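You operate a simulated robot arm through the tools that you are given. There is no shell and no other tool. Be economical: measure what you need, move in short steps, check, and stop when the job is done.

You run a simulated two-armed robot. Do the job below in one go: nothing can be reset, and whatever is moved stays where it is left.

TASK
Boil the soup, cover it and carry it two-handed to the cork mat.
Fine: setting three till it bubbles, then off; it must not boil over.

The check looks at the end state, three seconds after you hand in, the way a careful person would. Anything else that was tipped, shoved, dropped, spilled or broken makes it a failure. Lids that push on must go on centred and level and be pressed home; caps that screw on are set level and turned clockwise until they are tight.

THE ROBOT
Two 7-joint arms with two-finger grippers on one trunk, on a base that drives. Base frame: it is fixed to the floor where the robot stands at the start and does not move with it; the origin is under the middle of the robot, x ahead of it, y to its left, z up; the surface under the hand at the start is at about z = 91.2. Lengths are in cm, angles in rad, forces in N, time in s.
The left shoulder is at the start at [7.8, 15.1, 98.8], the right one opposite. With the tool pointing down near the work surface each hand reaches from about 10 to 78 cm from the robot's upright axis, wherever it stands, measured 20 degrees to its own side. Places, roughly: dial of the oven [30, -30, 80]; knob four of the cooker [30, -60, 80]; knob one of the cooker [40, 0, 80]; knob three of the cooker [30, -50, 80]; knob two of the cooker [40, -10, 80]; lid of the red pot (21x21x6 cm) [50, -50, 90]; red pot (29x20x12 cm) [60, -20, 100]; top of the cork mat [30, -100, 90]. Payload 2.54 kg a hand.
The TCP of each hand is the grasp point between the finger pads, 3 cm short of the fingertips. In the tool frame z runs along the fingers and y along their closing line. Largest opening 11.6 cm; the body of the gripper starts 9.5 cm behind the TCP.
Orientation is that of the tool frame in the base frame, as a unit quaternion [w, x, y, z]. With the fingers straight down and closing along the base's y, the tool's x points along the base's -x, its y along +y and its z along -z.

THE INTERFACE
- The arms move only by the tool step_arm. It takes "left_commands", "right_commands" or both (then of equal length, played together; a hand with none holds still); each is a list of rows, each a list of 7 numbers: the turn, a rotation vector about the base's x, y, z in rad, then the shift along the base's x, y, z in cm, then the opening, from 0 (shut) to 1 (fully open). In form: [[ax, ay, az, tx, ty, tz, fingers], ...]. A call has 1 to 10 rows; each row shifts and turns the commanded pose from where the row before left it. Each row takes 0.2 s and may step no farther than 5 cm and 0.15 rad from the row before; otherwise, or with a gripper value out of range, the whole call is refused. Where a pose cannot be reached the arm comes as near as it can. A force on the tool above 40 N (or 10 N above the force at the start of the call, whichever is more), or a blocked arm, ends the call early, and 0.2 s more pass. Each finger travels about 7.2 cm/s and halts on what it meets, pressing with about 42 N; the grip force reading is that of the motor and also rises with nothing between the fingers. The clock runs only during rows and for 0.2 s after the last one: add rows that do not move to give the fingers time. It gives the time, the measured TCP pose, the force on the tool (base axes), the opening and the grip force at its end, in the units of the frame above (readings bear some noise), with the torque about the TCP (base axes, N m) and any sound that the robot's microphone picked up.
- Cameras (640 x 400 px; columns grow to the right, rows downward): "scene" is now at [14.9, -4.84, 114.25]; the picture's right is [-0.51, -0.86, 0.00], its down [-0.19, 0.11, -0.98] and it looks along [0.84, -0.50, -0.22] (base axes); focal length 214 px, centre (320, 200). "left" rides on the left gripper at [6.9, 1.5, -12.2] in its tool frame; the picture's right is [-0.22, 0.98, 0.00], its down [-0.83, -0.18, -0.53] and it looks along [-0.52, -0.11, 0.85] (tool axes); focal length 251 px, centre (320, 200). "right" rides on the right gripper at [6.9, -1.5, -12.2] in its tool frame; the picture's right is [0.21, 0.98, 0.00], its down [-0.83, 0.18, -0.53] and it looks along [-0.52, 0.11, 0.85] (tool axes); focal length 251 px, centre (320, 200). There is no depth. A picture from a camera that has moved, and an enlarged one, comes with that camera's place and axes in the base frame and with its lens.
- snapshot(camera): a new picture of that camera. No time passes.
- lift_body(by): slides the trunk up (or, below 0, down) by that many cm; the arms and the scene camera ride with it, the base frame stays. It gives what a move gives, with no picture.
- base_move(legs): drives the robot by 1 to 6 legs, each [ahead, left, turn to the left] in cm, cm and rad, along the robot's own axes; the way and the turn of a leg run together, so that a leg with both is an arc; at most 150 cm and 3.142 rad a leg. The arms and the cameras ride along, it lands a little off, and it stops where it bumps. It gives what a move gives.
- turn_head(pan, tilt): turns the head with the scene camera to pan (to the left, within 1.396 rad either way) and tilt (down, from -0.506 to 1.204), counted from straight ahead of the robot. It gives what a move gives.
- enlarge(camera, box): a new picture of the part [left, top, right, bottom] of that camera's present view, enlarged. No time passes.
- close_job(): hands the job in; it is judged then, once.

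Work in short steps. Places have to be worked out from the pictures, the camera data and where the tool is seen: move nearer, look again, correct. Check each grasp and each placing, and mend what went wrong. You have 120 turns and 88 pictures in all, those below and enlarged ones among them. Open the grippers and draw the arms clear of the work before you hand the job in, unless the task says otherwise; then end with one line.

The tools are called after "Request:" by a JSON object that holds its "method" and its "body". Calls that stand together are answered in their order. step_arm: Moves the arms, as the interface text tells. Its arguments: {"type":"object","properties":{"left_commands":{"type":"array","items":{"type":"array","items":{"type":"number"}}},"right_commands":{"type":"array","items":{"type":"array","items":{"type":"number"}}}},"required":[]} The other tools are called the same way: lift_body (by) slides the trunk up or down; base_move (legs) drives the base; turn_head (pan, tilt) turns the head that bears the scene camera; snapshot (camera) takes a picture; enlarge (camera, box) takes an enlarged picture of a part of a camera's view; close_job () hands the job in.

At the start:

```text
time: 0.0
left_position: [32.76, -6.4, 118.18]
left_ee_rot: [0.0, -0.001, 1.0, -0.001]
left_force: [-0.8, 0.7, -0.3]
left_ft_torque: [-0.01, 0.01, -0.02]
left_finger_gap: 11.61
left_finger_force: 0.2
right_position: [32.3, -45.28, 100.16]
right_ee_rot: [0.0, -0.001, 1.0, 0.0]
right_force: [-0.2, 0.1, -0.2]
right_ft_torque: [-0.02, -0.01, -0.01]
right_finger_gap: 11.6
right_finger_force: 0.0
trunk travel left (down, up): [-22.5, 6.4]
robot x, y, heading: [-0.17, 0.03, -0.001]
head pan, tilt: [-0.539, 0.218]
```

scene: 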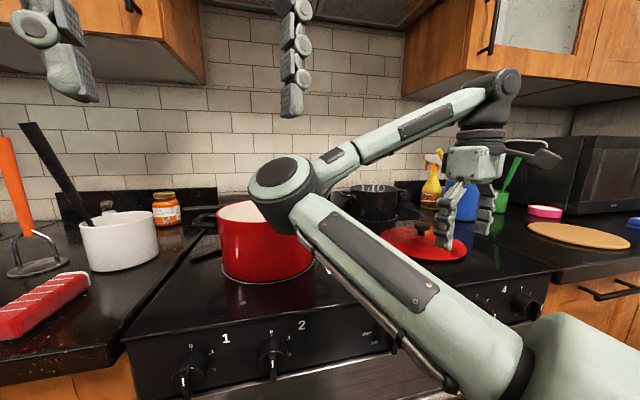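
right: 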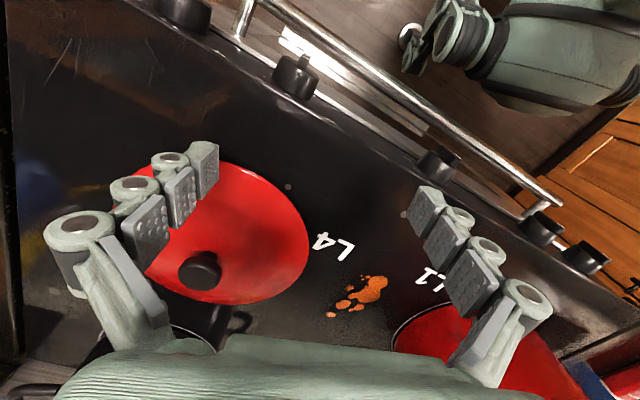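
left: 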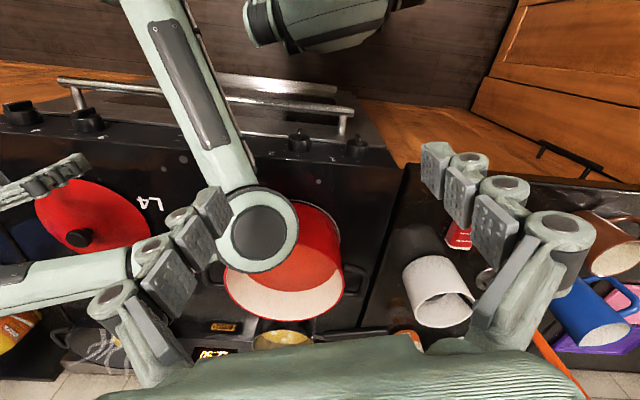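

The right arm blocks part of the view; I look closer at the knobs and the pot area first.

Request:
{"method": "enlarge", "body": {"camera": "scene", "box": [120, 180, 400, 400]}}

Request:
{"method": "enlarge", "body": {"camera": "scene", "box": [320, 140, 640, 340]}}

```text
1.82 times, centred on (260, 290) of scene
camera zoom: at [14.9, -4.84, 114.25], right [-0.51, -0.86, 0.0], down [-0.19, 0.11, -0.98], along [0.84, -0.5, -0.22], focal length 390 px, centre (429, 36)
```

zoom: 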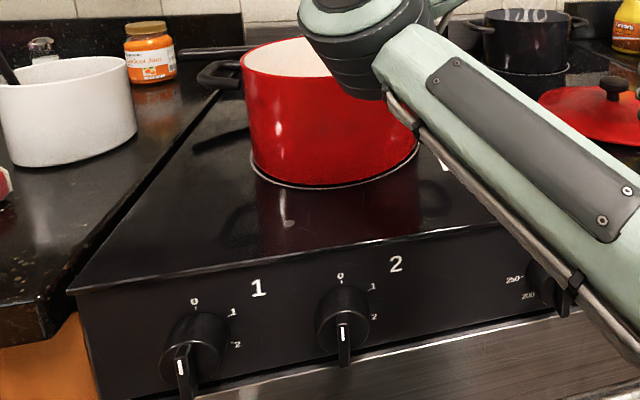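

```text
2.00 times, centred on (480, 240) of scene
camera zoom: at [14.9, -4.84, 114.25], right [-0.51, -0.86, 0.0], down [-0.19, 0.11, -0.98], along [0.84, -0.5, -0.22], focal length 429 px, centre (0, 120)
```

zoom: 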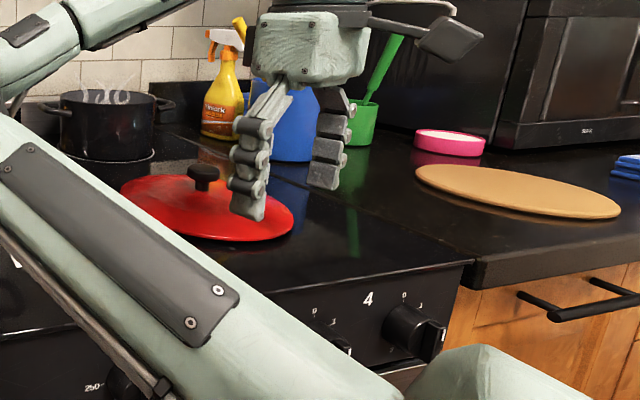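

I need a clear view of the knobs. I raise the right hand and draw it out to the right, and tilt the head down.

Request:
{"method": "step_arm", "body": {"right_commands": [[0, 0, 0, -2, -2, 4, 1], [0, 0, 0, -3, -3, 2, 1], [0, 0, 0, -3, -4, 0, 1], [0, 0, 0, -3, -4, 0, 1], [0, 0, 0, -2, -4, 0, 1]]}}

Request:
{"method": "turn_head", "body": {"pan": -0.3, "tilt": 0.6}}

Request:
{"method": "snapshot", "body": {"camera": "scene"}}

```text
time: 1.2
left_position: [32.75, -6.52, 118.27]
left_ee_rot: [-0.001, 0.001, 1.0, -0.001]
left_force: [-0.1, -0.3, -0.3]
left_ft_torque: [-0.02, -0.01, -0.01]
left_finger_gap: 11.62
left_finger_force: 0.0
right_position: [19.23, -62.18, 106.04]
right_ee_rot: [0.0, -0.001, 1.0, -0.001]
right_force: [0.8, 0.3, 0.0]
right_ft_torque: [0.04, -0.01, 0.01]
right_finger_gap: 11.6
right_finger_force: 0.1
trunk travel left (down, up): [-22.5, 6.4]
robot x, y, heading: [0.02, -0.17, 0.0]
head pan, tilt: [-0.539, 0.218]
```

```text
time: 2.0
left_position: [32.78, -6.37, 118.19]
left_ee_rot: [0.0, -0.001, 1.0, -0.001]
left_force: [0.3, 0.4, -0.7]
left_ft_torque: [-0.01, 0.0, 0.01]
left_finger_gap: 11.61
left_finger_force: 0.1
right_position: [19.29, -62.19, 105.97]
right_ee_rot: [0.0, -0.001, 1.0, 0.0]
right_force: [-0.3, 0.2, 0.3]
right_ft_torque: [-0.01, 0.02, -0.02]
right_finger_gap: 11.58
right_finger_force: 0.1
trunk travel left (down, up): [-22.5, 6.4]
robot x, y, heading: [0.08, 0.03, -0.005]
head pan, tilt: [-0.3, 0.6]
```

```text
82 pictures are left
camera scene: at [15.34, -2.67, 110.74], right [-0.3, -0.96, 0.0], down [-0.54, 0.17, -0.83], along [0.79, -0.24, -0.56], focal length 214 px, centre (320, 200)
```

scene: 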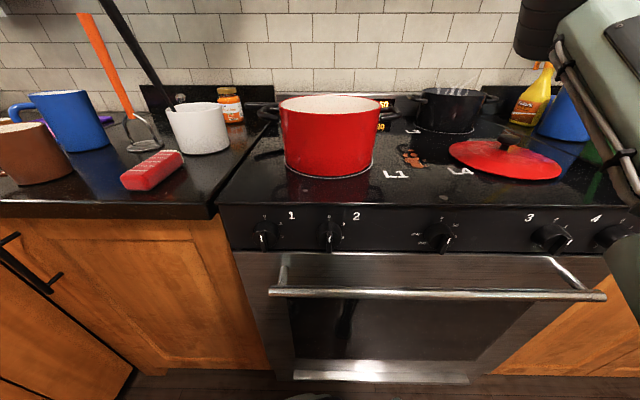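

Good view now; I enlarge the knob panel and the hob labels.

Request:
{"method": "enlarge", "body": {"camera": "scene", "box": [230, 200, 390, 260]}}

Request:
{"method": "enlarge", "body": {"camera": "scene", "box": [370, 85, 610, 260]}}

Request:
{"method": "enlarge", "body": {"camera": "scene", "box": [230, 85, 410, 200]}}

```text
4.00 times, centred on (310, 230) of scene
camera zoom: at [15.34, -2.67, 110.74], right [-0.3, -0.96, 0.0], down [-0.54, 0.17, -0.83], along [0.79, -0.24, -0.56], focal length 858 px, centre (360, 80)
```

zoom: 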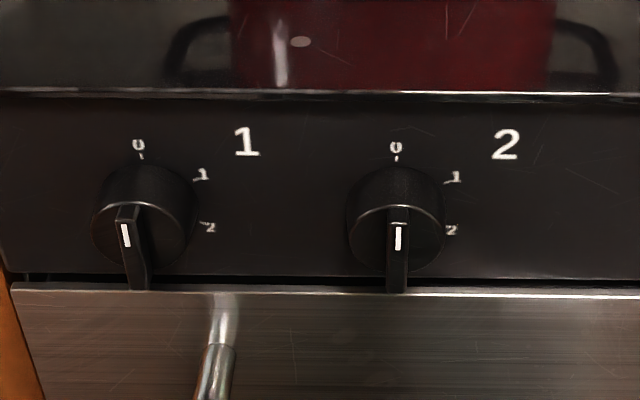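

```text
2.29 times, centred on (490, 172) of scene
camera zoom: at [15.34, -2.67, 110.74], right [-0.3, -0.96, 0.0], down [-0.54, 0.17, -0.83], along [0.79, -0.24, -0.56], focal length 490 px, centre (-69, 263)
```

zoom: 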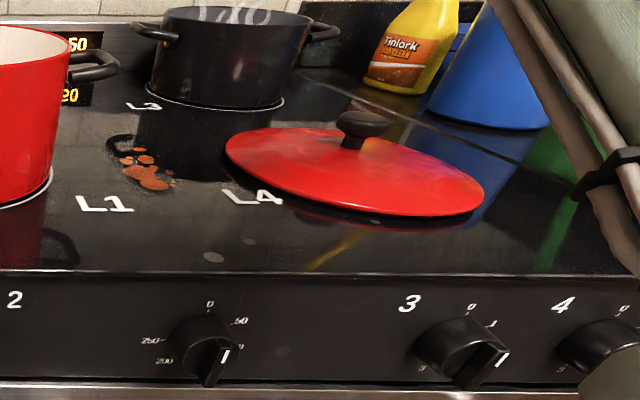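

```text
3.48 times, centred on (320, 142) of scene
camera zoom: at [15.34, -2.67, 110.74], right [-0.3, -0.96, 0.0], down [-0.54, 0.17, -0.83], along [0.79, -0.24, -0.56], focal length 746 px, centre (320, 400)
```

zoom: 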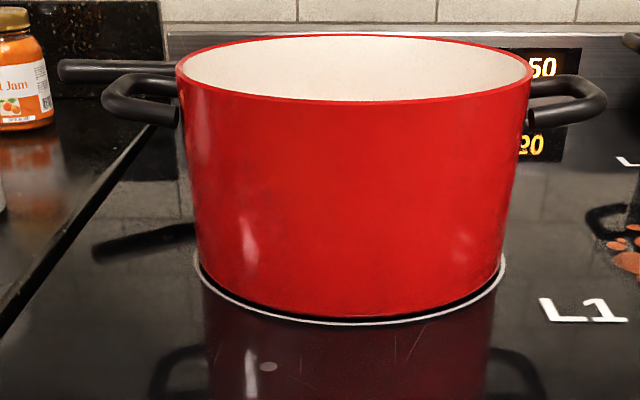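

Knob 1 serves zone L1 (red pot) and points up to 0; knob 3 (on) heats the other pot on L3. I back off a bit so the arm has room for a forward-pointing grasp of knob 1.

Request:
{"method": "base_move", "body": {"legs": [[-25, 0, 0]]}}

Request:
{"method": "turn_head", "body": {"pan": -0.15, "tilt": 0.4}}

Request:
{"method": "enlarge", "body": {"camera": "scene", "box": [200, 80, 520, 280]}}

```text
time: 3.9
left_position: [7.58, -6.36, 118.37]
left_ee_rot: [0.0, -0.001, 1.0, -0.002]
left_force: [0.2, -0.3, 0.2]
left_ft_torque: [-0.02, 0.02, 0.02]
left_finger_gap: 11.59
left_finger_force: 0.0
right_position: [-5.97, -62.1, 106.09]
right_ee_rot: [0.0, -0.001, 1.0, 0.001]
right_force: [-1.1, 0.7, 0.5]
right_ft_torque: [-0.01, -0.01, 0.01]
right_finger_gap: 11.58
right_finger_force: 0.0
trunk travel left (down, up): [-22.5, 6.4]
robot x, y, heading: [-24.95, 0.11, 0.0]
head pan, tilt: [-0.3, 0.6]
```

```text
time: 4.6
left_position: [7.66, -6.36, 118.17]
left_ee_rot: [0.0, -0.001, 1.0, -0.001]
left_force: [-0.2, 0.1, -0.5]
left_ft_torque: [0.01, -0.01, 0.02]
left_finger_gap: 11.59
left_finger_force: 0.1
right_position: [-5.87, -62.08, 105.93]
right_ee_rot: [0.0, -0.002, 1.0, 0.0]
right_force: [0.1, 0.0, 0.2]
right_ft_torque: [-0.01, 0.01, 0.0]
right_finger_gap: 11.61
right_finger_force: 0.1
trunk travel left (down, up): [-22.5, 6.4]
robot x, y, heading: [-24.92, 0.29, -0.003]
head pan, tilt: [-0.15, 0.4]
```

```text
2.00 times, centred on (360, 180) of scene
camera zoom: at [-9.04, -1.44, 112.56], right [-0.15, -0.99, 0.0], down [-0.39, 0.06, -0.92], along [0.91, -0.14, -0.39], focal length 429 px, centre (240, 240)
```

zoom: 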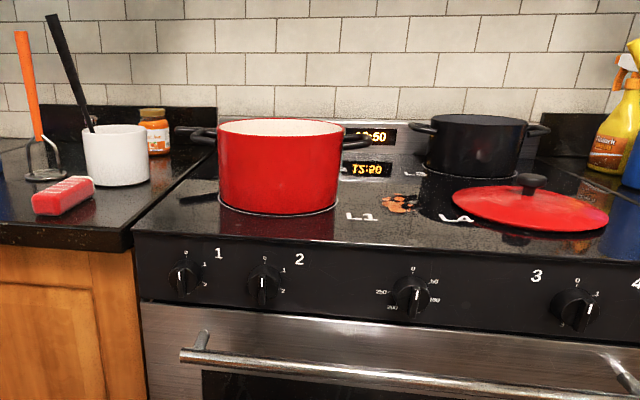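

Request:
{"method": "enlarge", "body": {"camera": "scene", "box": [280, 200, 360, 250]}}

Request:
{"method": "enlarge", "body": {"camera": "scene", "box": [380, 190, 530, 260]}}

```text
8.00 times, centred on (320, 225) of scene
camera zoom: at [-9.04, -1.44, 112.56], right [-0.15, -0.99, 0.0], down [-0.39, 0.06, -0.92], along [0.91, -0.14, -0.39], focal length 1716 px, centre (320, 0)
```

zoom: 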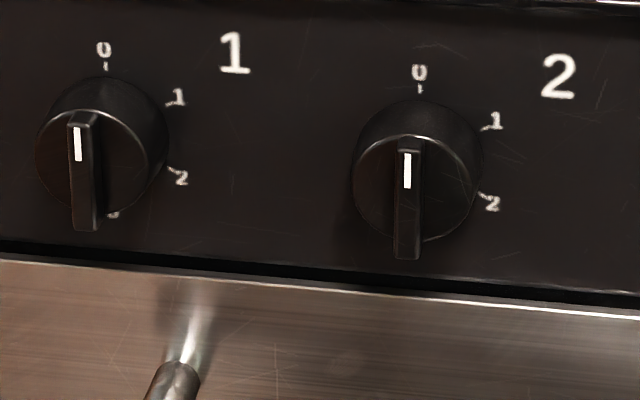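

```text
4.27 times, centred on (455, 225) of scene
camera zoom: at [-9.04, -1.44, 112.56], right [-0.15, -0.99, 0.0], down [-0.39, 0.06, -0.92], along [0.91, -0.14, -0.39], focal length 915 px, centre (-256, 93)
```

zoom: 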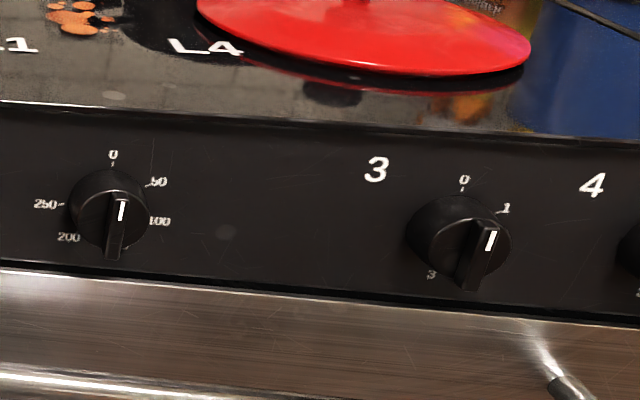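

Scale is 0 at top, 1≈60°, 2≈120°, 3 at the bottom (≈180°). Knob 1 front is about [42, -1.5, 85]. I pitch the left hand to point forward while lowering it in front.

Request:
{"method": "step_arm", "body": {"left_commands": [[0, -0.15, 0, 1.5, 0.49, -2.5, 0.6], [0, -0.15, 0, 1.5, 0.49, -3, 0.6], [0, -0.15, 0, 1.5, 0.49, -3, 0.6], [0, -0.15, 0, 1.5, 0.49, -3, 0.6], [0, -0.15, 0, 1.5, 0.49, -3, 0.6], [0, -0.15, 0, 1.5, 0.49, -3, 0.6], [0, -0.15, 0, 1.5, 0.49, -3, 0.6], [0, -0.15, 0, 1.5, 0.49, -3, 0.6], [0, -0.15, 0, 1.5, 0.49, -3, 0.6], [0, -0.15, 0, 1.5, 0.49, -3, 0.6]]}}

Request:
{"method": "step_arm", "body": {"left_commands": [[0, -0.07, 0, 1.5, 0, -2, 0.6], [0, 0, 0, 1, 0, -1.5, 0.6], [0, 0, 0, 0, 0, 0, 0.6], [0, 0, 0, 0, 0, 0, 0.6]]}}

Request:
{"method": "snapshot", "body": {"camera": "left"}}

Request:
{"method": "snapshot", "body": {"camera": "scene"}}

```text
time: 6.8
left_position: [22.68, -1.5, 88.84]
left_ee_rot: [0.682, 0.001, 0.731, -0.003]
left_force: [-0.8, -0.6, 0.6]
left_ft_torque: [0.01, -0.01, 0.0]
left_finger_gap: 6.97
left_finger_force: 0.1
right_position: [-5.77, -62.14, 105.93]
right_ee_rot: [0.0, -0.001, 1.0, 0.001]
right_force: [-0.8, 0.0, -0.3]
right_ft_torque: [-0.01, 0.0, -0.01]
right_finger_gap: 11.61
right_finger_force: 0.0
trunk travel left (down, up): [-22.5, 6.4]
robot x, y, heading: [-24.89, -0.07, 0.0]
head pan, tilt: [-0.15, 0.4]
```

```text
time: 7.8
left_position: [25.13, -1.49, 85.32]
left_ee_rot: [0.707, 0.0, 0.707, -0.001]
left_force: [0.2, 0.6, 2.3]
left_ft_torque: [-0.02, 0.02, -0.03]
left_finger_gap: 6.93
left_finger_force: 0.1
right_position: [-5.85, -62.14, 105.99]
right_ee_rot: [0.0, -0.001, 1.0, 0.001]
right_force: [0.2, 0.8, 0.7]
right_ft_torque: [0.0, -0.03, 0.0]
right_finger_gap: 11.62
right_finger_force: 0.0
trunk travel left (down, up): [-22.5, 6.4]
robot x, y, heading: [-24.83, -0.2, 0.004]
head pan, tilt: [-0.15, 0.4]
```

```text
75 pictures are left
camera left: at [12.88, 0.03, 78.45], right [0.0, 0.98, 0.21], down [-0.53, -0.18, 0.83], along [0.85, -0.12, 0.52], focal length 251 px, centre (320, 200)
```

left: 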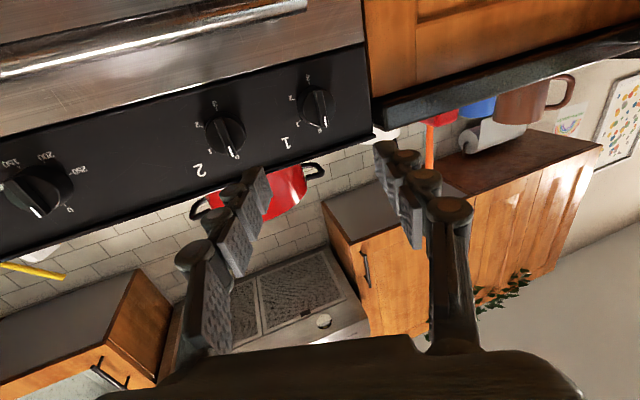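

```text
74 pictures are left
camera scene: at [-9.04, -1.44, 112.56], right [-0.15, -0.99, 0.0], down [-0.38, 0.06, -0.92], along [0.91, -0.14, -0.39], focal length 214 px, centre (320, 200)
```

scene: 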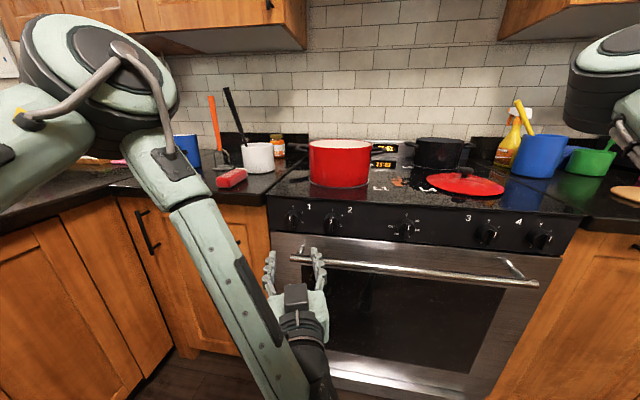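

Request:
{"method": "enlarge", "body": {"camera": "left", "box": [180, 60, 380, 185]}}

```text
3.20 times, centred on (280, 122) of left
camera zoom: at [12.88, 0.03, 78.45], right [0.0, 0.98, 0.21], down [-0.53, -0.18, 0.83], along [0.85, -0.12, 0.52], focal length 805 px, centre (448, 448)
```

zoom: 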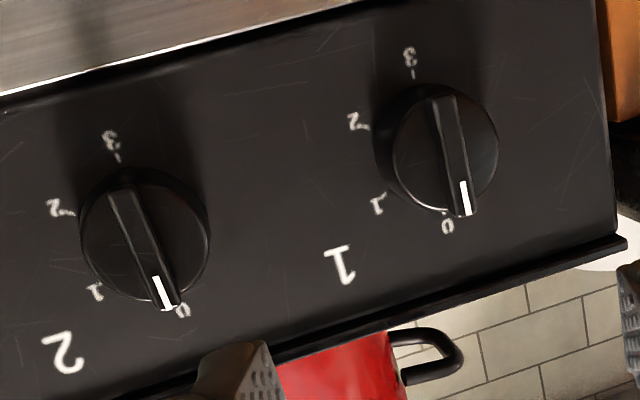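

Marks 0–3 confirmed, 3 is half a turn clockwise. Bar centre ≈ [42, -1.3, 84.65]. I advance with a moderate opening.

Request:
{"method": "step_arm", "body": {"left_commands": [[0, 0, 0, 4, 0.2, -0.65, 0.4], [0, 0, 0, 4, 0, 0, 0.3], [0, 0, 0, 4, 0, 0, 0.3], [0, 0, 0, 1.5, 0, 0, 0.3], [0, 0, 0, 0, 0, 0, 0.3]]}}

Request:
{"method": "enlarge", "body": {"camera": "left", "box": [220, 60, 420, 260]}}

Request:
{"method": "enlarge", "body": {"camera": "scene", "box": [250, 180, 370, 255]}}

```text
time: 9.0
left_position: [38.64, -1.07, 84.68]
left_ee_rot: [0.707, 0.0, 0.707, 0.0]
left_force: [-0.8, -0.1, 0.7]
left_ft_torque: [0.0, -0.01, 0.0]
left_finger_gap: 3.48
left_finger_force: 0.1
right_position: [-5.82, -62.19, 106.06]
right_ee_rot: [-0.001, -0.001, 1.0, -0.001]
right_force: [-0.4, -0.6, -0.4]
right_ft_torque: [0.01, 0.04, -0.01]
right_finger_gap: 11.61
right_finger_force: 0.1
trunk travel left (down, up): [-22.5, 6.4]
robot x, y, heading: [-25.28, -0.12, -0.002]
head pan, tilt: [-0.15, 0.4]
```

```text
2.00 times, centred on (320, 160) of left
camera zoom: at [26.4, 0.32, 77.75], right [0.0, 0.98, 0.21], down [-0.53, -0.18, 0.83], along [0.85, -0.12, 0.52], focal length 503 px, centre (320, 280)
```

zoom: 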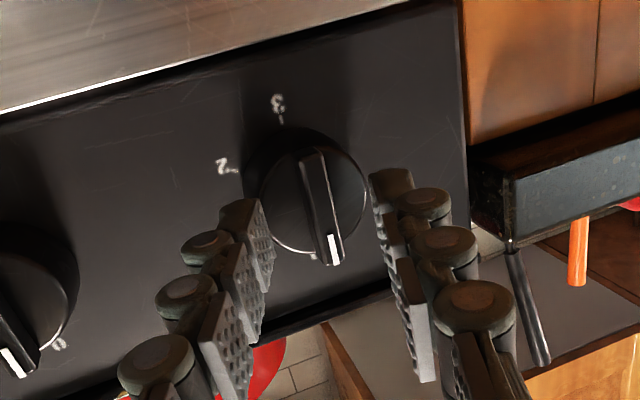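

```text
5.33 times, centred on (310, 218) of scene
camera zoom: at [-9.05, -1.44, 112.56], right [-0.15, -0.99, 0.0], down [-0.38, 0.06, -0.92], along [0.91, -0.14, -0.39], focal length 1144 px, centre (373, 107)
```

zoom: 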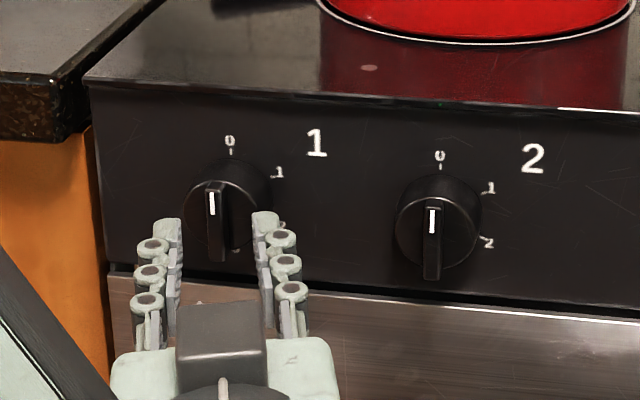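

Aligned well with the bar. I advance slowly until touching, then close.

Request:
{"method": "step_arm", "body": {"left_commands": [[0, 0, 0, 0.6, 0, -0.1, 0.3], [0, 0, 0, 0.6, 0, 0, 0.3], [0, 0, 0, 0.5, 0, 0, 0.3], [0, 0, 0, 0.4, 0, 0, 0.3]]}}

Request:
{"method": "enlarge", "body": {"camera": "left", "box": [220, 60, 420, 260]}}

```text
time: 10.0
left_position: [40.92, -1.25, 84.42]
left_ee_rot: [0.707, 0.0, 0.707, -0.001]
left_force: [-7.7, -4.6, 2.3]
left_ft_torque: [0.0, -0.01, -0.18]
left_finger_gap: 4.15
left_finger_force: 2.2
right_position: [-5.85, -62.17, 106.0]
right_ee_rot: [0.0, 0.0, 1.0, 0.0]
right_force: [0.1, -1.1, 0.1]
right_ft_torque: [-0.02, 0.01, 0.04]
right_finger_gap: 11.59
right_finger_force: 0.0
trunk travel left (down, up): [-22.5, 6.4]
robot x, y, heading: [-24.86, 0.16, 0.002]
head pan, tilt: [-0.15, 0.4]
```

```text
2.00 times, centred on (320, 160) of left
camera zoom: at [28.51, 0.21, 77.75], right [0.0, 0.98, 0.21], down [-0.53, -0.18, 0.83], along [0.85, -0.12, 0.52], focal length 503 px, centre (320, 280)
```

zoom: 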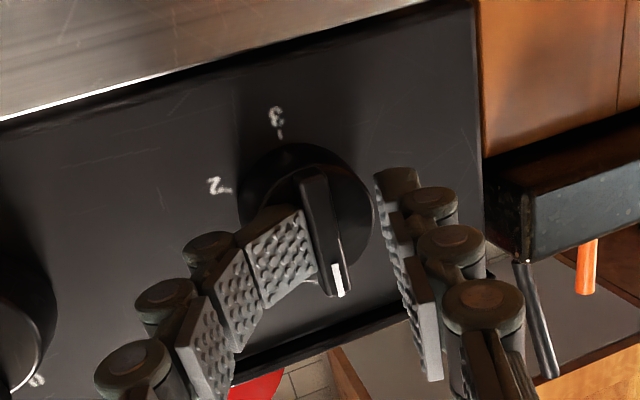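

The tips rest on the knob face, one pad by the bar. I back off 0.6 cm and close on the bar.

Request:
{"method": "step_arm", "body": {"left_commands": [[0, 0, 0, -0.6, 0, 0, 0.3], [0, 0, 0, 0, 0, 0, 0.15], [0, 0, 0, 0, 0, 0, 0], [0, 0, 0, 0, 0, 0, 0], [0, 0, 0, 0, 0, 0, 0]]}}

Request:
{"method": "enlarge", "body": {"camera": "left", "box": [220, 60, 420, 260]}}

```text
time: 11.2
left_position: [39.87, -1.17, 84.46]
left_ee_rot: [0.706, 0.001, 0.708, -0.001]
left_force: [-32.1, 4.3, -2.0]
left_ft_torque: [0.02, 0.04, -0.08]
left_finger_gap: 0.98
left_finger_force: 37.4
right_position: [-6.0, -62.09, 106.08]
right_ee_rot: [0.001, -0.001, 1.0, 0.0]
right_force: [-0.5, -0.1, 0.5]
right_ft_torque: [-0.01, 0.01, 0.01]
right_finger_gap: 11.6
right_finger_force: 0.0
trunk travel left (down, up): [-22.5, 6.4]
robot x, y, heading: [-25.06, -0.17, 0.004]
head pan, tilt: [-0.15, 0.4]
```

```text
2.00 times, centred on (320, 160) of left
camera zoom: at [27.61, 0.33, 77.68], right [0.0, 0.98, 0.21], down [-0.53, -0.18, 0.83], along [0.85, -0.12, 0.52], focal length 503 px, centre (320, 280)
```

zoom: 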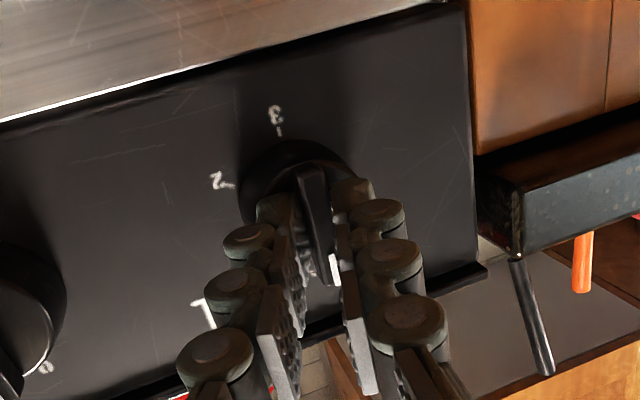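

Gripped (gap 0.98), but pushing 32 N forward. I ease back slightly and begin turning clockwise.

Request:
{"method": "step_arm", "body": {"left_commands": [[0, 0, 0, -0.4, 0, 0, 0], [0, 0, 0, 0, 0, 0, 0]]}}

Request:
{"method": "step_arm", "body": {"left_commands": [[0.1, 0, 0, 0, 0, 0, 0], [0.15, 0, 0, 0, 0, 0, 0], [0.15, 0, 0, 0, 0, 0, 0], [0.15, 0, 0, 0, 0, 0, 0], [0, 0, 0, 0, 0, 0, 0]]}}

Request:
{"method": "enlarge", "body": {"camera": "left", "box": [220, 60, 420, 260]}}

Request:
{"method": "enlarge", "body": {"camera": "scene", "box": [250, 180, 370, 255]}}

```text
time: 11.8
left_position: [39.92, -1.07, 84.42]
left_ee_rot: [0.707, -0.001, 0.708, 0.0]
left_force: [-3.7, 1.2, -5.3]
left_ft_torque: [0.27, 0.93, -0.17]
left_finger_gap: 1.01
left_finger_force: 37.0
right_position: [-5.78, -62.19, 105.94]
right_ee_rot: [-0.001, 0.0, 1.0, 0.001]
right_force: [-0.2, 0.2, -0.4]
right_ft_torque: [0.0, 0.01, 0.01]
right_finger_gap: 11.59
right_finger_force: 0.1
trunk travel left (down, up): [-22.5, 6.4]
robot x, y, heading: [-24.98, -0.27, -0.007]
head pan, tilt: [-0.15, 0.4]
```

```text
time: 13.0
left_position: [39.68, -0.97, 84.47]
left_ee_rot: [0.68, 0.192, 0.681, 0.192]
left_force: [-13.2, 11.3, -0.2]
left_ft_torque: [-0.15, -0.31, -0.01]
left_finger_gap: 0.93
left_finger_force: 37.0
right_position: [-5.86, -62.03, 106.15]
right_ee_rot: [0.001, -0.002, 1.0, -0.001]
right_force: [-0.6, 0.4, 0.3]
right_ft_torque: [0.0, -0.01, -0.01]
right_finger_gap: 11.61
right_finger_force: 0.0
trunk travel left (down, up): [-22.5, 6.4]
robot x, y, heading: [-24.82, -0.03, -0.002]
head pan, tilt: [-0.15, 0.4]
```

```text
2.00 times, centred on (320, 160) of left
camera zoom: at [27.46, 3.78, 79.57], right [0.0, 0.72, 0.69], down [-0.53, -0.59, 0.61], along [0.85, -0.37, 0.38], focal length 503 px, centre (320, 280)
```

zoom: 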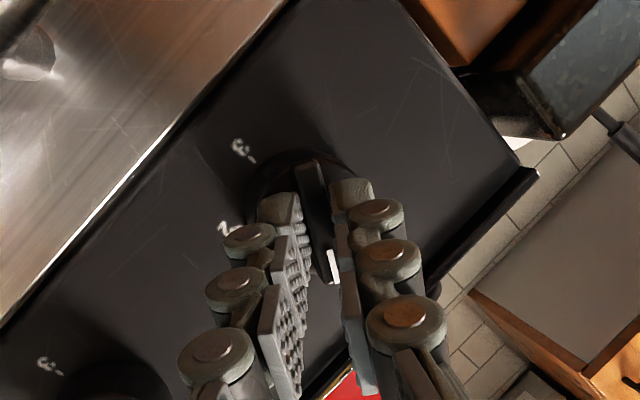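

```text
5.33 times, centred on (310, 218) of scene
camera zoom: at [-9.14, -1.33, 112.59], right [-0.15, -0.99, 0.0], down [-0.38, 0.06, -0.92], along [0.91, -0.14, -0.39], focal length 1144 px, centre (373, 107)
```

zoom: 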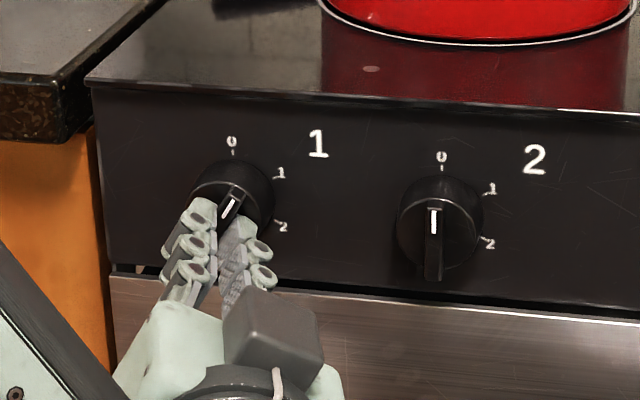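

The knob turns with the hand. I continue.

Request:
{"method": "step_arm", "body": {"left_commands": [[0.15, 0, 0, 0, -0.1, 0, 0], [0.15, 0, 0, 0, 0, 0, 0], [0.15, 0, 0, 0, 0, 0, 0], [0.15, 0, 0, 0, 0, 0, 0], [0.15, 0, 0, 0, 0, 0, 0], [0.15, 0, 0, 0, 0, 0, 0], [0.15, 0, 0, 0, 0, 0, 0], [0.15, 0, 0, 0, 0, 0, 0]]}}

Request:
{"method": "enlarge", "body": {"camera": "scene", "box": [250, 180, 370, 255]}}

```text
time: 14.8
left_position: [39.74, -1.08, 84.79]
left_ee_rot: [0.453, 0.54, 0.454, 0.545]
left_force: [-2.6, 16.9, 7.6]
left_ft_torque: [-0.11, -0.45, 1.12]
left_finger_gap: 0.89
left_finger_force: 36.4
right_position: [-6.0, -61.98, 106.27]
right_ee_rot: [0.0, -0.001, 1.0, 0.0]
right_force: [-0.1, 0.1, -0.4]
right_ft_torque: [0.03, 0.0, 0.03]
right_finger_gap: 11.59
right_finger_force: 0.1
trunk travel left (down, up): [-22.5, 6.4]
robot x, y, heading: [-25.26, -0.13, 0.001]
head pan, tilt: [-0.15, 0.4]
```

```text
5.33 times, centred on (310, 218) of scene
camera zoom: at [-9.14, -1.31, 112.59], right [-0.15, -0.99, 0.0], down [-0.38, 0.06, -0.92], along [0.91, -0.14, -0.39], focal length 1144 px, centre (373, 107)
```

zoom: 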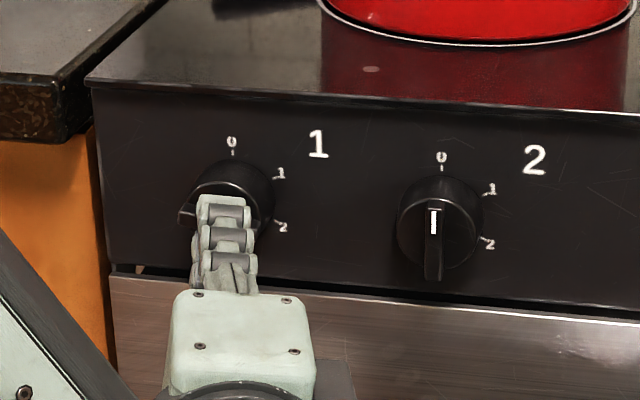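

Turned 100°, no slip. Shift slightly to relieve side force and go on.

Request:
{"method": "step_arm", "body": {"left_commands": [[0.15, 0, 0, 0, 0.15, 0.1, 0], [0.15, 0, 0, 0, 0.1, 0.05, 0], [0.15, 0, 0, 0, 0, 0, 0], [0.15, 0, 0, 0, 0, 0, 0], [0.15, 0, 0, 0, 0, 0, 0], [0.15, 0, 0, 0, 0, 0, 0], [0.15, 0, 0, 0, 0, 0, 0], [0.15, 0, 0, 0, 0, 0, 0], [0.15, 0, 0, 0, 0, 0, 0], [0.04, 0, 0, 0, 0, 0, 0]]}}

Request:
{"method": "enlarge", "body": {"camera": "left", "box": [160, 0, 480, 200]}}

Request:
{"method": "snapshot", "body": {"camera": "scene"}}

```text
time: 17.0
left_position: [30.67, -1.2, 87.59]
left_ee_rot: [0.118, 0.703, 0.094, 0.695]
left_force: [-0.7, 0.8, -0.1]
left_ft_torque: [-0.05, 0.04, -0.03]
left_finger_gap: 0.02
left_finger_force: 28.6
left hand out of reach, approached as far as the arm can: row 6, 7, 8, 9, 10
right_position: [-5.89, -62.19, 105.84]
right_ee_rot: [0.001, -0.001, 1.0, 0.0]
right_force: [0.8, 0.0, 0.3]
right_ft_torque: [0.0, 0.0, -0.01]
right_finger_gap: 11.62
right_finger_force: 0.1
trunk travel left (down, up): [-22.5, 6.4]
robot x, y, heading: [-25.37, -0.12, -0.004]
head pan, tilt: [-0.15, 0.4]
```

```text
2.00 times, centred on (320, 100) of left
camera zoom: at [18.45, -0.29, 94.78], right [-0.03, -1.0, 0.09], down [-0.54, -0.05, -0.84], along [0.84, -0.07, -0.54], focal length 503 px, centre (320, 400)
```

zoom: 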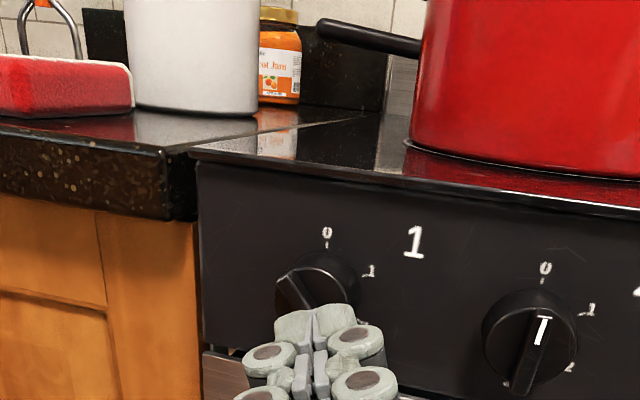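

```text
64 pictures are left
camera scene: at [-9.07, -1.43, 112.57], right [-0.15, -0.99, 0.0], down [-0.38, 0.06, -0.92], along [0.91, -0.14, -0.39], focal length 214 px, centre (320, 200)
```

scene: 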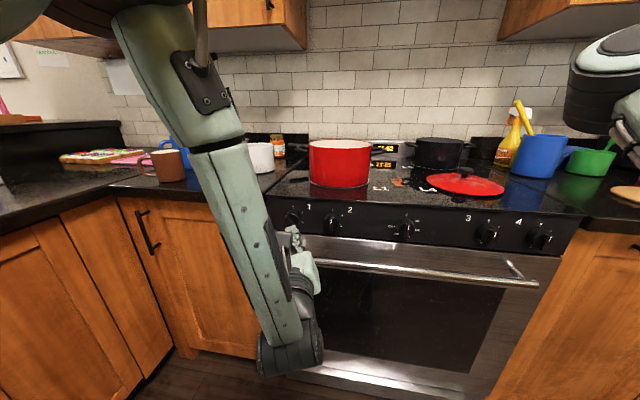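

The wrist ran out of range near 150° and slipped off, leaving the knob somewhere past 2. I open, back off, and rotate the wrist back for a second grip on the other side.

Request:
{"method": "step_arm", "body": {"left_commands": [[0, 0, 0, -4, 0, 0, 0.3], [-0.15, 0, 0, -3, 0, 0, 0.3], [-0.15, 0, 0, 0, 0, 0, 0.3], [-0.15, 0, 0, 0, 0, 0, 0.3], [-0.15, 0, 0, 0, 0, 0, 0.3], [-0.15, 0, 0, 0, 0, 0, 0.3], [-0.15, 0, 0, 0, 0, 0, 0.3], [-0.15, 0, 0, 0, 0, 0, 0.3]]}}

Request:
{"method": "enlarge", "body": {"camera": "left", "box": [160, 0, 480, 200]}}

Request:
{"method": "enlarge", "body": {"camera": "scene", "box": [250, 130, 410, 255]}}

```text
time: 18.8
left_position: [23.58, -0.8, 87.52]
left_ee_rot: [0.448, 0.552, 0.43, 0.556]
left_force: [0.3, 0.6, -0.4]
left_ft_torque: [0.02, -0.01, 0.02]
left_finger_gap: 3.48
left_finger_force: 0.1
left hand out of reach, approached as far as the arm can: row 1
right_position: [-5.76, -62.16, 106.04]
right_ee_rot: [-0.001, -0.002, 1.0, 0.0]
right_force: [-0.1, -0.6, 0.6]
right_ft_torque: [-0.02, -0.01, -0.02]
right_finger_gap: 11.6
right_finger_force: 0.1
trunk travel left (down, up): [-22.5, 6.4]
robot x, y, heading: [-25.09, 0.2, -0.001]
head pan, tilt: [-0.15, 0.4]
```

```text
2.00 times, centred on (320, 100) of left
camera zoom: at [11.47, 5.69, 90.47], right [-0.02, -0.43, 0.9], down [-0.54, -0.75, -0.37], along [0.84, -0.5, -0.22], focal length 503 px, centre (320, 400)
```

zoom: 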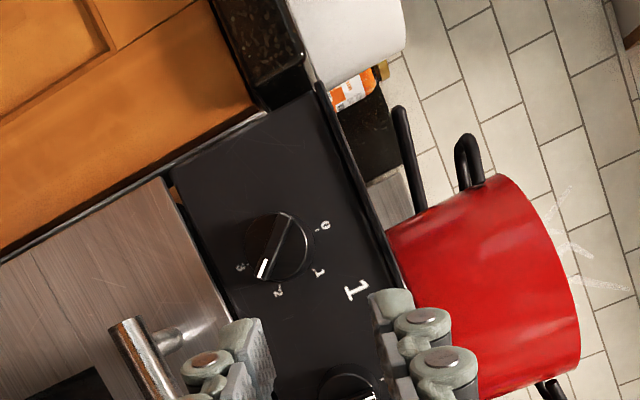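

```text
3.20 times, centred on (330, 192) of scene
camera zoom: at [-9.04, -1.43, 112.56], right [-0.15, -0.99, 0.0], down [-0.38, 0.06, -0.92], along [0.91, -0.14, -0.39], focal length 686 px, centre (288, 224)
```

zoom: 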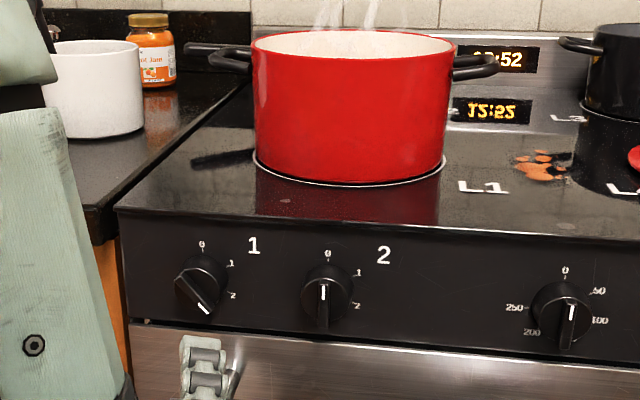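

Steam is already rising, and the knob is at about 150° (between 2 and 3). I rotate the wrist to about -30° for the final bit.

Request:
{"method": "step_arm", "body": {"left_commands": [[-0.15, 0, 0, 0, 0, -0.3, 0.3], [-0.15, 0, 0, 0, 0, -0.3, 0.3], [-0.15, 0, 0, 0, 0, -0.3, 0.3], [-0.15, 0, 0, 0, 0, -0.3, 0.3], [-0.15, 0, 0, 0, 0, -0.3, 0.3], [-0.15, 0, 0, 0, 0, -0.3, 0.3], [-0.15, 0, 0, 0, 0, -0.3, 0.3], [-0.15, 0, 0, 0, 0, -0.3, 0.3], [-0.15, 0, 0, 0, 0, -0.3, 0.3], [-0.15, 0, 0, 0, 0, -0.3, 0.3]]}}

Request:
{"method": "step_arm", "body": {"left_commands": [[-0.15, 0, 0, 2, 0, 0, 0.3], [-0.15, 0, 0, 2, 0, 0, 0.3], [-0.15, 0, 0, 2, 0, 0, 0.3], [-0.15, 0, 0, 2, 0, 0, 0.3], [-0.15, 0, 0, 2, 0, 0, 0.3], [0, 0, 0, 2, 0, 0, 0.3]]}}

Request:
{"method": "enlarge", "body": {"camera": "left", "box": [160, 60, 480, 260]}}

Request:
{"method": "enlarge", "body": {"camera": "scene", "box": [250, 130, 410, 255]}}

```text
time: 21.0
left_position: [23.69, -0.86, 84.59]
left_ee_rot: [0.704, 0.099, 0.694, 0.112]
left_force: [-0.2, 0.0, -0.1]
left_ft_torque: [0.02, 0.0, 0.01]
left_finger_gap: 3.47
left_finger_force: 0.1
right_position: [-5.73, -62.16, 105.97]
right_ee_rot: [0.0, -0.002, 1.0, 0.0]
right_force: [-1.2, 0.0, 0.0]
right_ft_torque: [0.01, -0.01, 0.0]
right_finger_gap: 11.6
right_finger_force: 0.0
trunk travel left (down, up): [-22.5, 6.4]
robot x, y, heading: [-24.88, 0.02, -0.0]
head pan, tilt: [-0.15, 0.4]
```

```text
time: 22.4
left_position: [35.74, -0.72, 84.54]
left_ee_rot: [0.692, -0.165, 0.687, -0.149]
left_force: [-0.8, 0.1, 0.5]
left_ft_torque: [-0.04, 0.0, 0.0]
left_finger_gap: 3.48
left_finger_force: 0.1
right_position: [-5.8, -62.31, 105.9]
right_ee_rot: [0.0, -0.001, 1.0, 0.0]
right_force: [-0.4, -0.4, 0.3]
right_ft_torque: [-0.04, 0.01, 0.0]
right_finger_gap: 11.6
right_finger_force: 0.1
trunk travel left (down, up): [-22.5, 6.4]
robot x, y, heading: [-25.09, 0.05, 0.004]
head pan, tilt: [-0.15, 0.4]
```

```text
2.00 times, centred on (320, 160) of left
camera zoom: at [23.56, -2.78, 77.75], right [-0.02, 0.97, -0.23], down [-0.54, 0.18, 0.82], along [0.84, 0.14, 0.52], focal length 503 px, centre (320, 280)
```

zoom: 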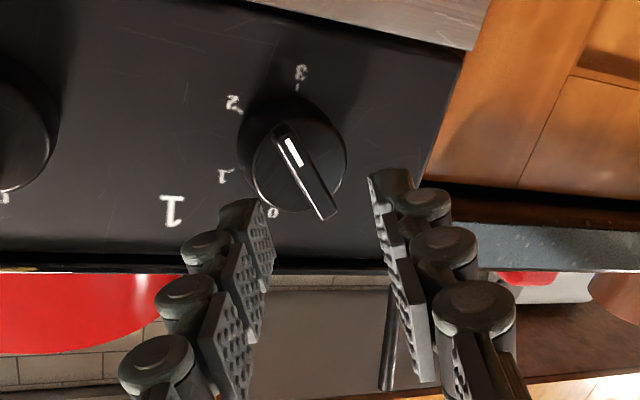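

```text
3.20 times, centred on (330, 192) of scene
camera zoom: at [-9.03, -1.43, 112.56], right [-0.15, -0.99, 0.0], down [-0.38, 0.06, -0.92], along [0.91, -0.14, -0.39], focal length 686 px, centre (288, 224)
```

zoom: 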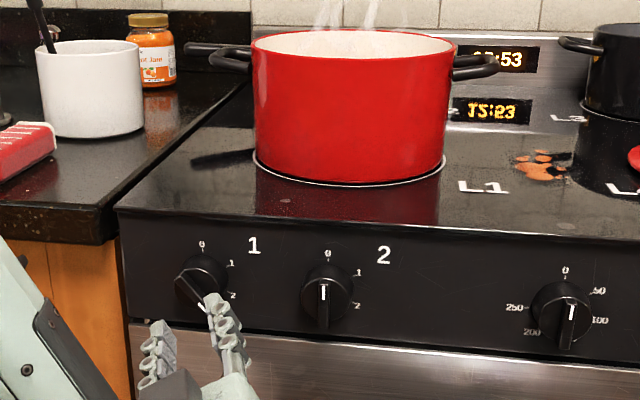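

Bar is about 15° further rotated than the fingers (≈138°). I turn the hand a bit more, shift to y=-1.2, approach and close.

Request:
{"method": "step_arm", "body": {"left_commands": [[-0.13, 0, 0, 1, -0.4, 0, 0.3], [-0.13, 0, 0, 1, 0, 0, 0.3], [0, 0, 0, 1, 0, 0, 0.3], [0, 0, 0, 0.8, 0, 0, 0.3], [0, 0, 0, 0, 0, 0, 0.15], [0, 0, 0, 0, 0, 0, 0], [0, 0, 0, 0, 0, 0, 0], [0, 0, 0, 0, 0, 0, 0]]}}

Request:
{"method": "enlarge", "body": {"camera": "left", "box": [160, 60, 480, 260]}}

```text
time: 24.2
left_position: [39.51, -1.25, 84.69]
left_ee_rot: [0.665, -0.253, 0.662, -0.237]
left_force: [1.2, -1.0, -0.5]
left_ft_torque: [-0.03, -0.08, -0.09]
left_finger_gap: 0.92
left_finger_force: 37.4
right_position: [-5.88, -62.19, 106.06]
right_ee_rot: [-0.001, 0.0, 1.0, 0.0]
right_force: [0.7, -0.1, 0.1]
right_ft_torque: [-0.02, 0.02, 0.0]
right_finger_gap: 11.58
right_finger_force: 0.1
trunk travel left (down, up): [-22.5, 6.4]
robot x, y, heading: [-24.94, -0.15, 0.005]
head pan, tilt: [-0.15, 0.4]
```

```text
2.00 times, centred on (320, 160) of left
camera zoom: at [27.3, -4.92, 78.46], right [-0.02, 0.88, -0.47], down [-0.54, 0.38, 0.75], along [0.84, 0.27, 0.47], focal length 503 px, centre (320, 280)
```

zoom: 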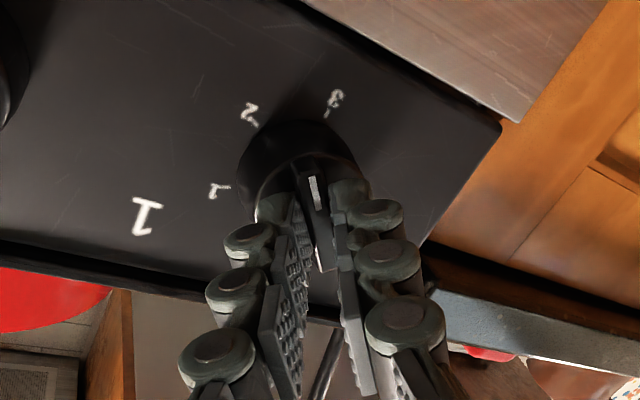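

Firm grip, hand at -0.73 rad; turning by 0.73 brings the pointer to 3.

Request:
{"method": "step_arm", "body": {"left_commands": [[0.15, 0, 0, 0, 0, 0, 0], [0.15, 0, 0, 0, 0, 0, 0], [0.15, 0, 0, 0, 0, 0, 0], [0.15, 0, 0, 0, 0, 0, 0], [0.13, 0, 0, 0, 0, 0, 0], [0, 0, 0, 0, 0, 0, 0]]}}

Request:
{"method": "enlarge", "body": {"camera": "left", "box": [160, 60, 480, 260]}}

Request:
{"method": "turn_head", "body": {"pan": -0.25, "tilt": 0.25}}

Request:
{"method": "enlarge", "body": {"camera": "scene", "box": [220, 130, 380, 230]}}

```text
time: 25.6
left_position: [39.56, -1.06, 84.41]
left_ee_rot: [0.711, 0.001, 0.703, 0.017]
left_force: [8.2, 3.2, -1.5]
left_ft_torque: [-0.67, 0.08, 0.07]
left_finger_gap: 0.91
left_finger_force: 36.5
right_position: [-5.76, -62.18, 106.06]
right_ee_rot: [-0.001, -0.001, 1.0, -0.001]
right_force: [-0.3, 0.3, 0.5]
right_ft_torque: [-0.02, 0.0, -0.02]
right_finger_gap: 11.6
right_finger_force: 0.0
trunk travel left (down, up): [-22.5, 6.4]
robot x, y, heading: [-25.01, -0.01, 0.002]
head pan, tilt: [-0.15, 0.4]
```

```text
2.00 times, centred on (320, 160) of left
camera zoom: at [27.35, 0.2, 77.61], right [-0.02, 0.97, 0.24], down [-0.54, -0.21, 0.81], along [0.84, -0.11, 0.53], focal length 503 px, centre (320, 280)
```

zoom: 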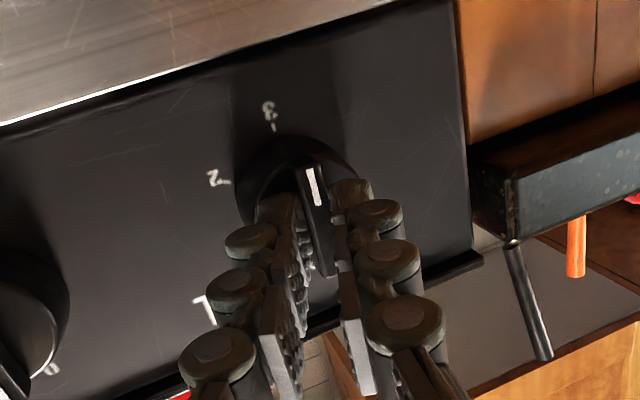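

```text
time: 26.3
left_position: [39.58, -1.2, 84.58]
left_ee_rot: [0.711, 0.001, 0.703, 0.015]
left_force: [10.0, 5.0, 0.0]
left_ft_torque: [-0.47, 0.58, 0.03]
left_finger_gap: 0.88
left_finger_force: 36.6
right_position: [-5.73, -62.05, 105.95]
right_ee_rot: [-0.001, -0.001, 1.0, -0.001]
right_force: [0.4, -0.4, -0.2]
right_ft_torque: [-0.04, -0.01, -0.01]
right_finger_gap: 11.63
right_finger_force: 0.1
trunk travel left (down, up): [-22.5, 6.4]
robot x, y, heading: [-25.25, 0.14, 0.001]
head pan, tilt: [-0.25, 0.25]
```

```text
4.00 times, centred on (300, 180) of scene
camera zoom: at [-9.07, -2.3, 113.94], right [-0.25, -0.97, 0.0], down [-0.24, 0.06, -0.97], along [0.94, -0.24, -0.25], focal length 858 px, centre (400, 280)
```

zoom: 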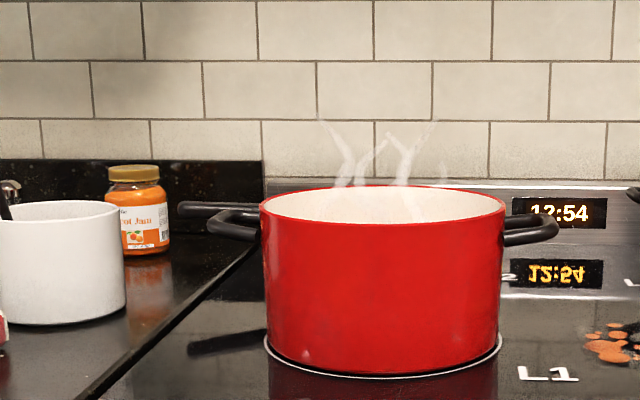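

Knob is on 3 and held. To see into the pot I bring the right hand camera forward above and to the right of the pot.

Request:
{"method": "step_arm", "body": {"right_commands": [[0, 0, 0, 3.8, 2.7, 1.3, 1], [0, 0, 0, 3.8, 2.7, 1.3, 1], [0, 0, 0, 3.8, 2.7, 1.3, 1], [0, 0, 0, 3.8, 2.7, 1.3, 1], [0, 0, 0, 3.8, 2.7, 1.3, 1], [0, 0, 0, 3.8, 2.7, 1.3, 1], [0, 0, 0, 3.8, 2.7, 1.3, 1], [0, 0, 0, 3.8, 2.7, 1.3, 1], [0, 0, 0, 3.8, 2.7, 1.3, 1], [0, 0, 0, 3.8, 2.7, 1.3, 1]]}}

Request:
{"method": "snapshot", "body": {"camera": "right"}}

```text
time: 28.5
left_position: [39.54, -1.18, 84.55]
left_ee_rot: [0.711, 0.0, 0.703, 0.017]
left_force: [3.5, 9.3, 9.7]
left_ft_torque: [-0.26, 0.93, 0.19]
left_finger_gap: 0.87
left_finger_force: 36.7
right_position: [32.35, -35.15, 118.91]
right_ee_rot: [0.0, 0.002, 1.0, -0.002]
right_force: [1.3, 2.0, -1.4]
right_ft_torque: [-0.13, 0.18, -0.02]
right_finger_gap: 11.57
right_finger_force: 0.1
trunk travel left (down, up): [-22.5, 6.4]
robot x, y, heading: [-25.19, -0.42, -0.003]
head pan, tilt: [-0.25, 0.25]
```

```text
56 pictures are left
camera right: at [25.37, -36.67, 131.28], right [-0.21, 0.98, 0.0], down [0.83, 0.18, 0.53], along [0.52, 0.11, -0.85], focal length 251 px, centre (320, 200)
```

right: 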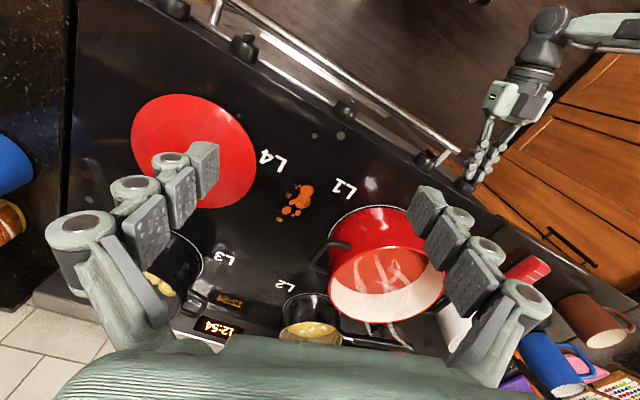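

I can see the soup. I enlarge it for a baseline while waiting.

Request:
{"method": "enlarge", "body": {"camera": "right", "box": [300, 200, 460, 350]}}

Request:
{"method": "step_arm", "body": {"left_commands": [[0, 0, 0, 0, 0, 0, 0], [0, 0, 0, 0, 0, 0, 0], [0, 0, 0, 0, 0, 0, 0], [0, 0, 0, 0, 0, 0, 0], [0, 0, 0, 0, 0, 0, 0], [0, 0, 0, 0, 0, 0, 0], [0, 0, 0, 0, 0, 0, 0], [0, 0, 0, 0, 0, 0, 0]]}}

Request:
{"method": "enlarge", "body": {"camera": "right", "box": [300, 200, 460, 350]}}

```text
2.67 times, centred on (380, 275) of right
camera zoom: at [25.37, -36.67, 131.28], right [-0.21, 0.98, 0.0], down [0.83, 0.18, 0.53], along [0.52, 0.11, -0.85], focal length 670 px, centre (160, 0)
```

zoom: 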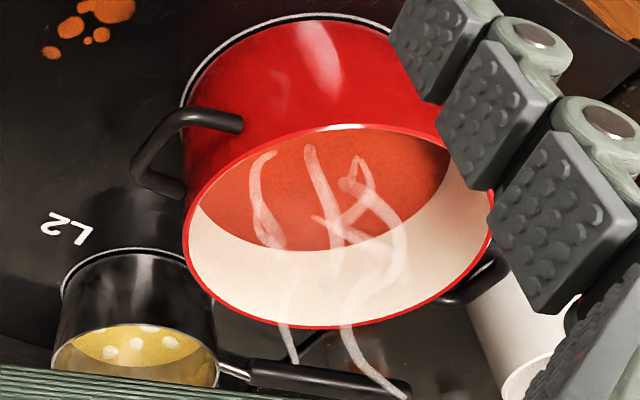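

```text
time: 30.3
left_position: [39.6, -1.2, 84.54]
left_ee_rot: [0.711, 0.001, 0.703, 0.017]
left_force: [12.8, 9.9, 2.7]
left_ft_torque: [-0.65, 0.18, 0.14]
left_finger_gap: 0.86
left_finger_force: 35.6
right_position: [32.3, -34.96, 119.03]
right_ee_rot: [0.0, -0.001, 1.0, -0.001]
right_force: [0.7, -0.5, 1.2]
right_ft_torque: [0.0, 0.01, -0.02]
right_finger_gap: 11.57
right_finger_force: 0.0
trunk travel left (down, up): [-22.5, 6.4]
robot x, y, heading: [-25.3, 0.02, -0.004]
head pan, tilt: [-0.25, 0.25]
```

```text
2.67 times, centred on (380, 275) of right
camera zoom: at [25.35, -36.49, 131.31], right [-0.22, 0.98, 0.0], down [0.83, 0.18, 0.53], along [0.52, 0.11, -0.85], focal length 670 px, centre (160, 0)
```

zoom: 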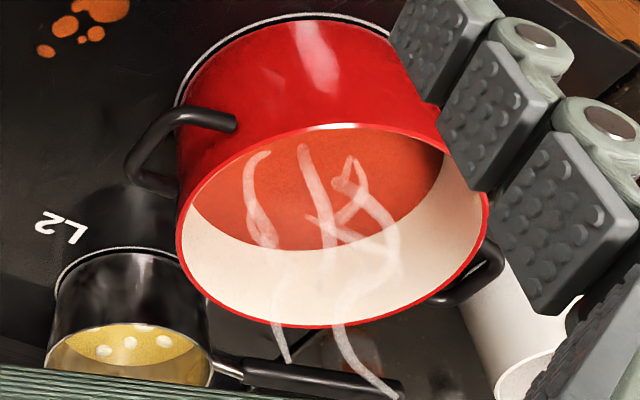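

Request:
{"method": "step_arm", "body": {"left_commands": [[0, 0, 0, 0, 0, 0, 0], [0, 0, 0, 0, 0, 0, 0], [0, 0, 0, 0, 0, 0, 0], [0, 0, 0, 0, 0, 0, 0], [0, 0, 0, 0, 0, 0, 0], [0, 0, 0, 0, 0, 0, 0], [0, 0, 0, 0, 0, 0, 0], [0, 0, 0, 0, 0, 0, 0], [0, 0, 0, 0, 0, 0, 0], [0, 0, 0, 0, 0, 0, 0]]}}

Request:
{"method": "enlarge", "body": {"camera": "right", "box": [300, 200, 460, 350]}}

```text
time: 32.5
left_position: [39.55, -1.2, 84.63]
left_ee_rot: [0.711, 0.001, 0.703, 0.016]
left_force: [11.5, 10.3, 2.3]
left_ft_torque: [-0.68, 0.09, 0.17]
left_finger_gap: 0.87
left_finger_force: 36.4
right_position: [32.18, -35.12, 119.02]
right_ee_rot: [0.0, 0.0, 1.0, 0.0]
right_force: [-0.2, -0.3, -0.7]
right_ft_torque: [0.01, 0.0, -0.01]
right_finger_gap: 11.62
right_finger_force: 0.0
trunk travel left (down, up): [-22.5, 6.4]
robot x, y, heading: [-25.27, -0.2, -0.003]
head pan, tilt: [-0.25, 0.25]
```

```text
2.67 times, centred on (380, 275) of right
camera zoom: at [25.34, -36.49, 131.32], right [-0.22, 0.98, 0.0], down [0.83, 0.18, 0.53], along [0.52, 0.11, -0.85], focal length 670 px, centre (160, 0)
```

zoom: 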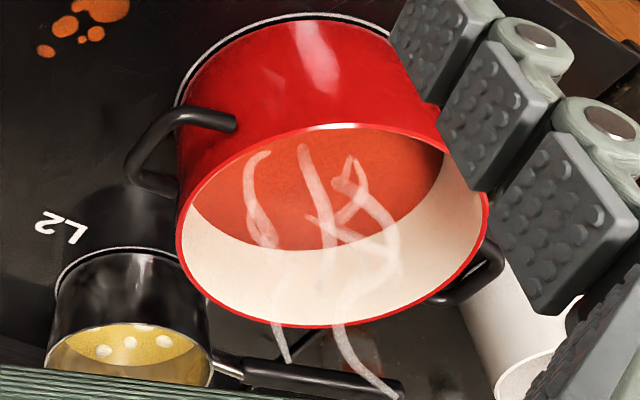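

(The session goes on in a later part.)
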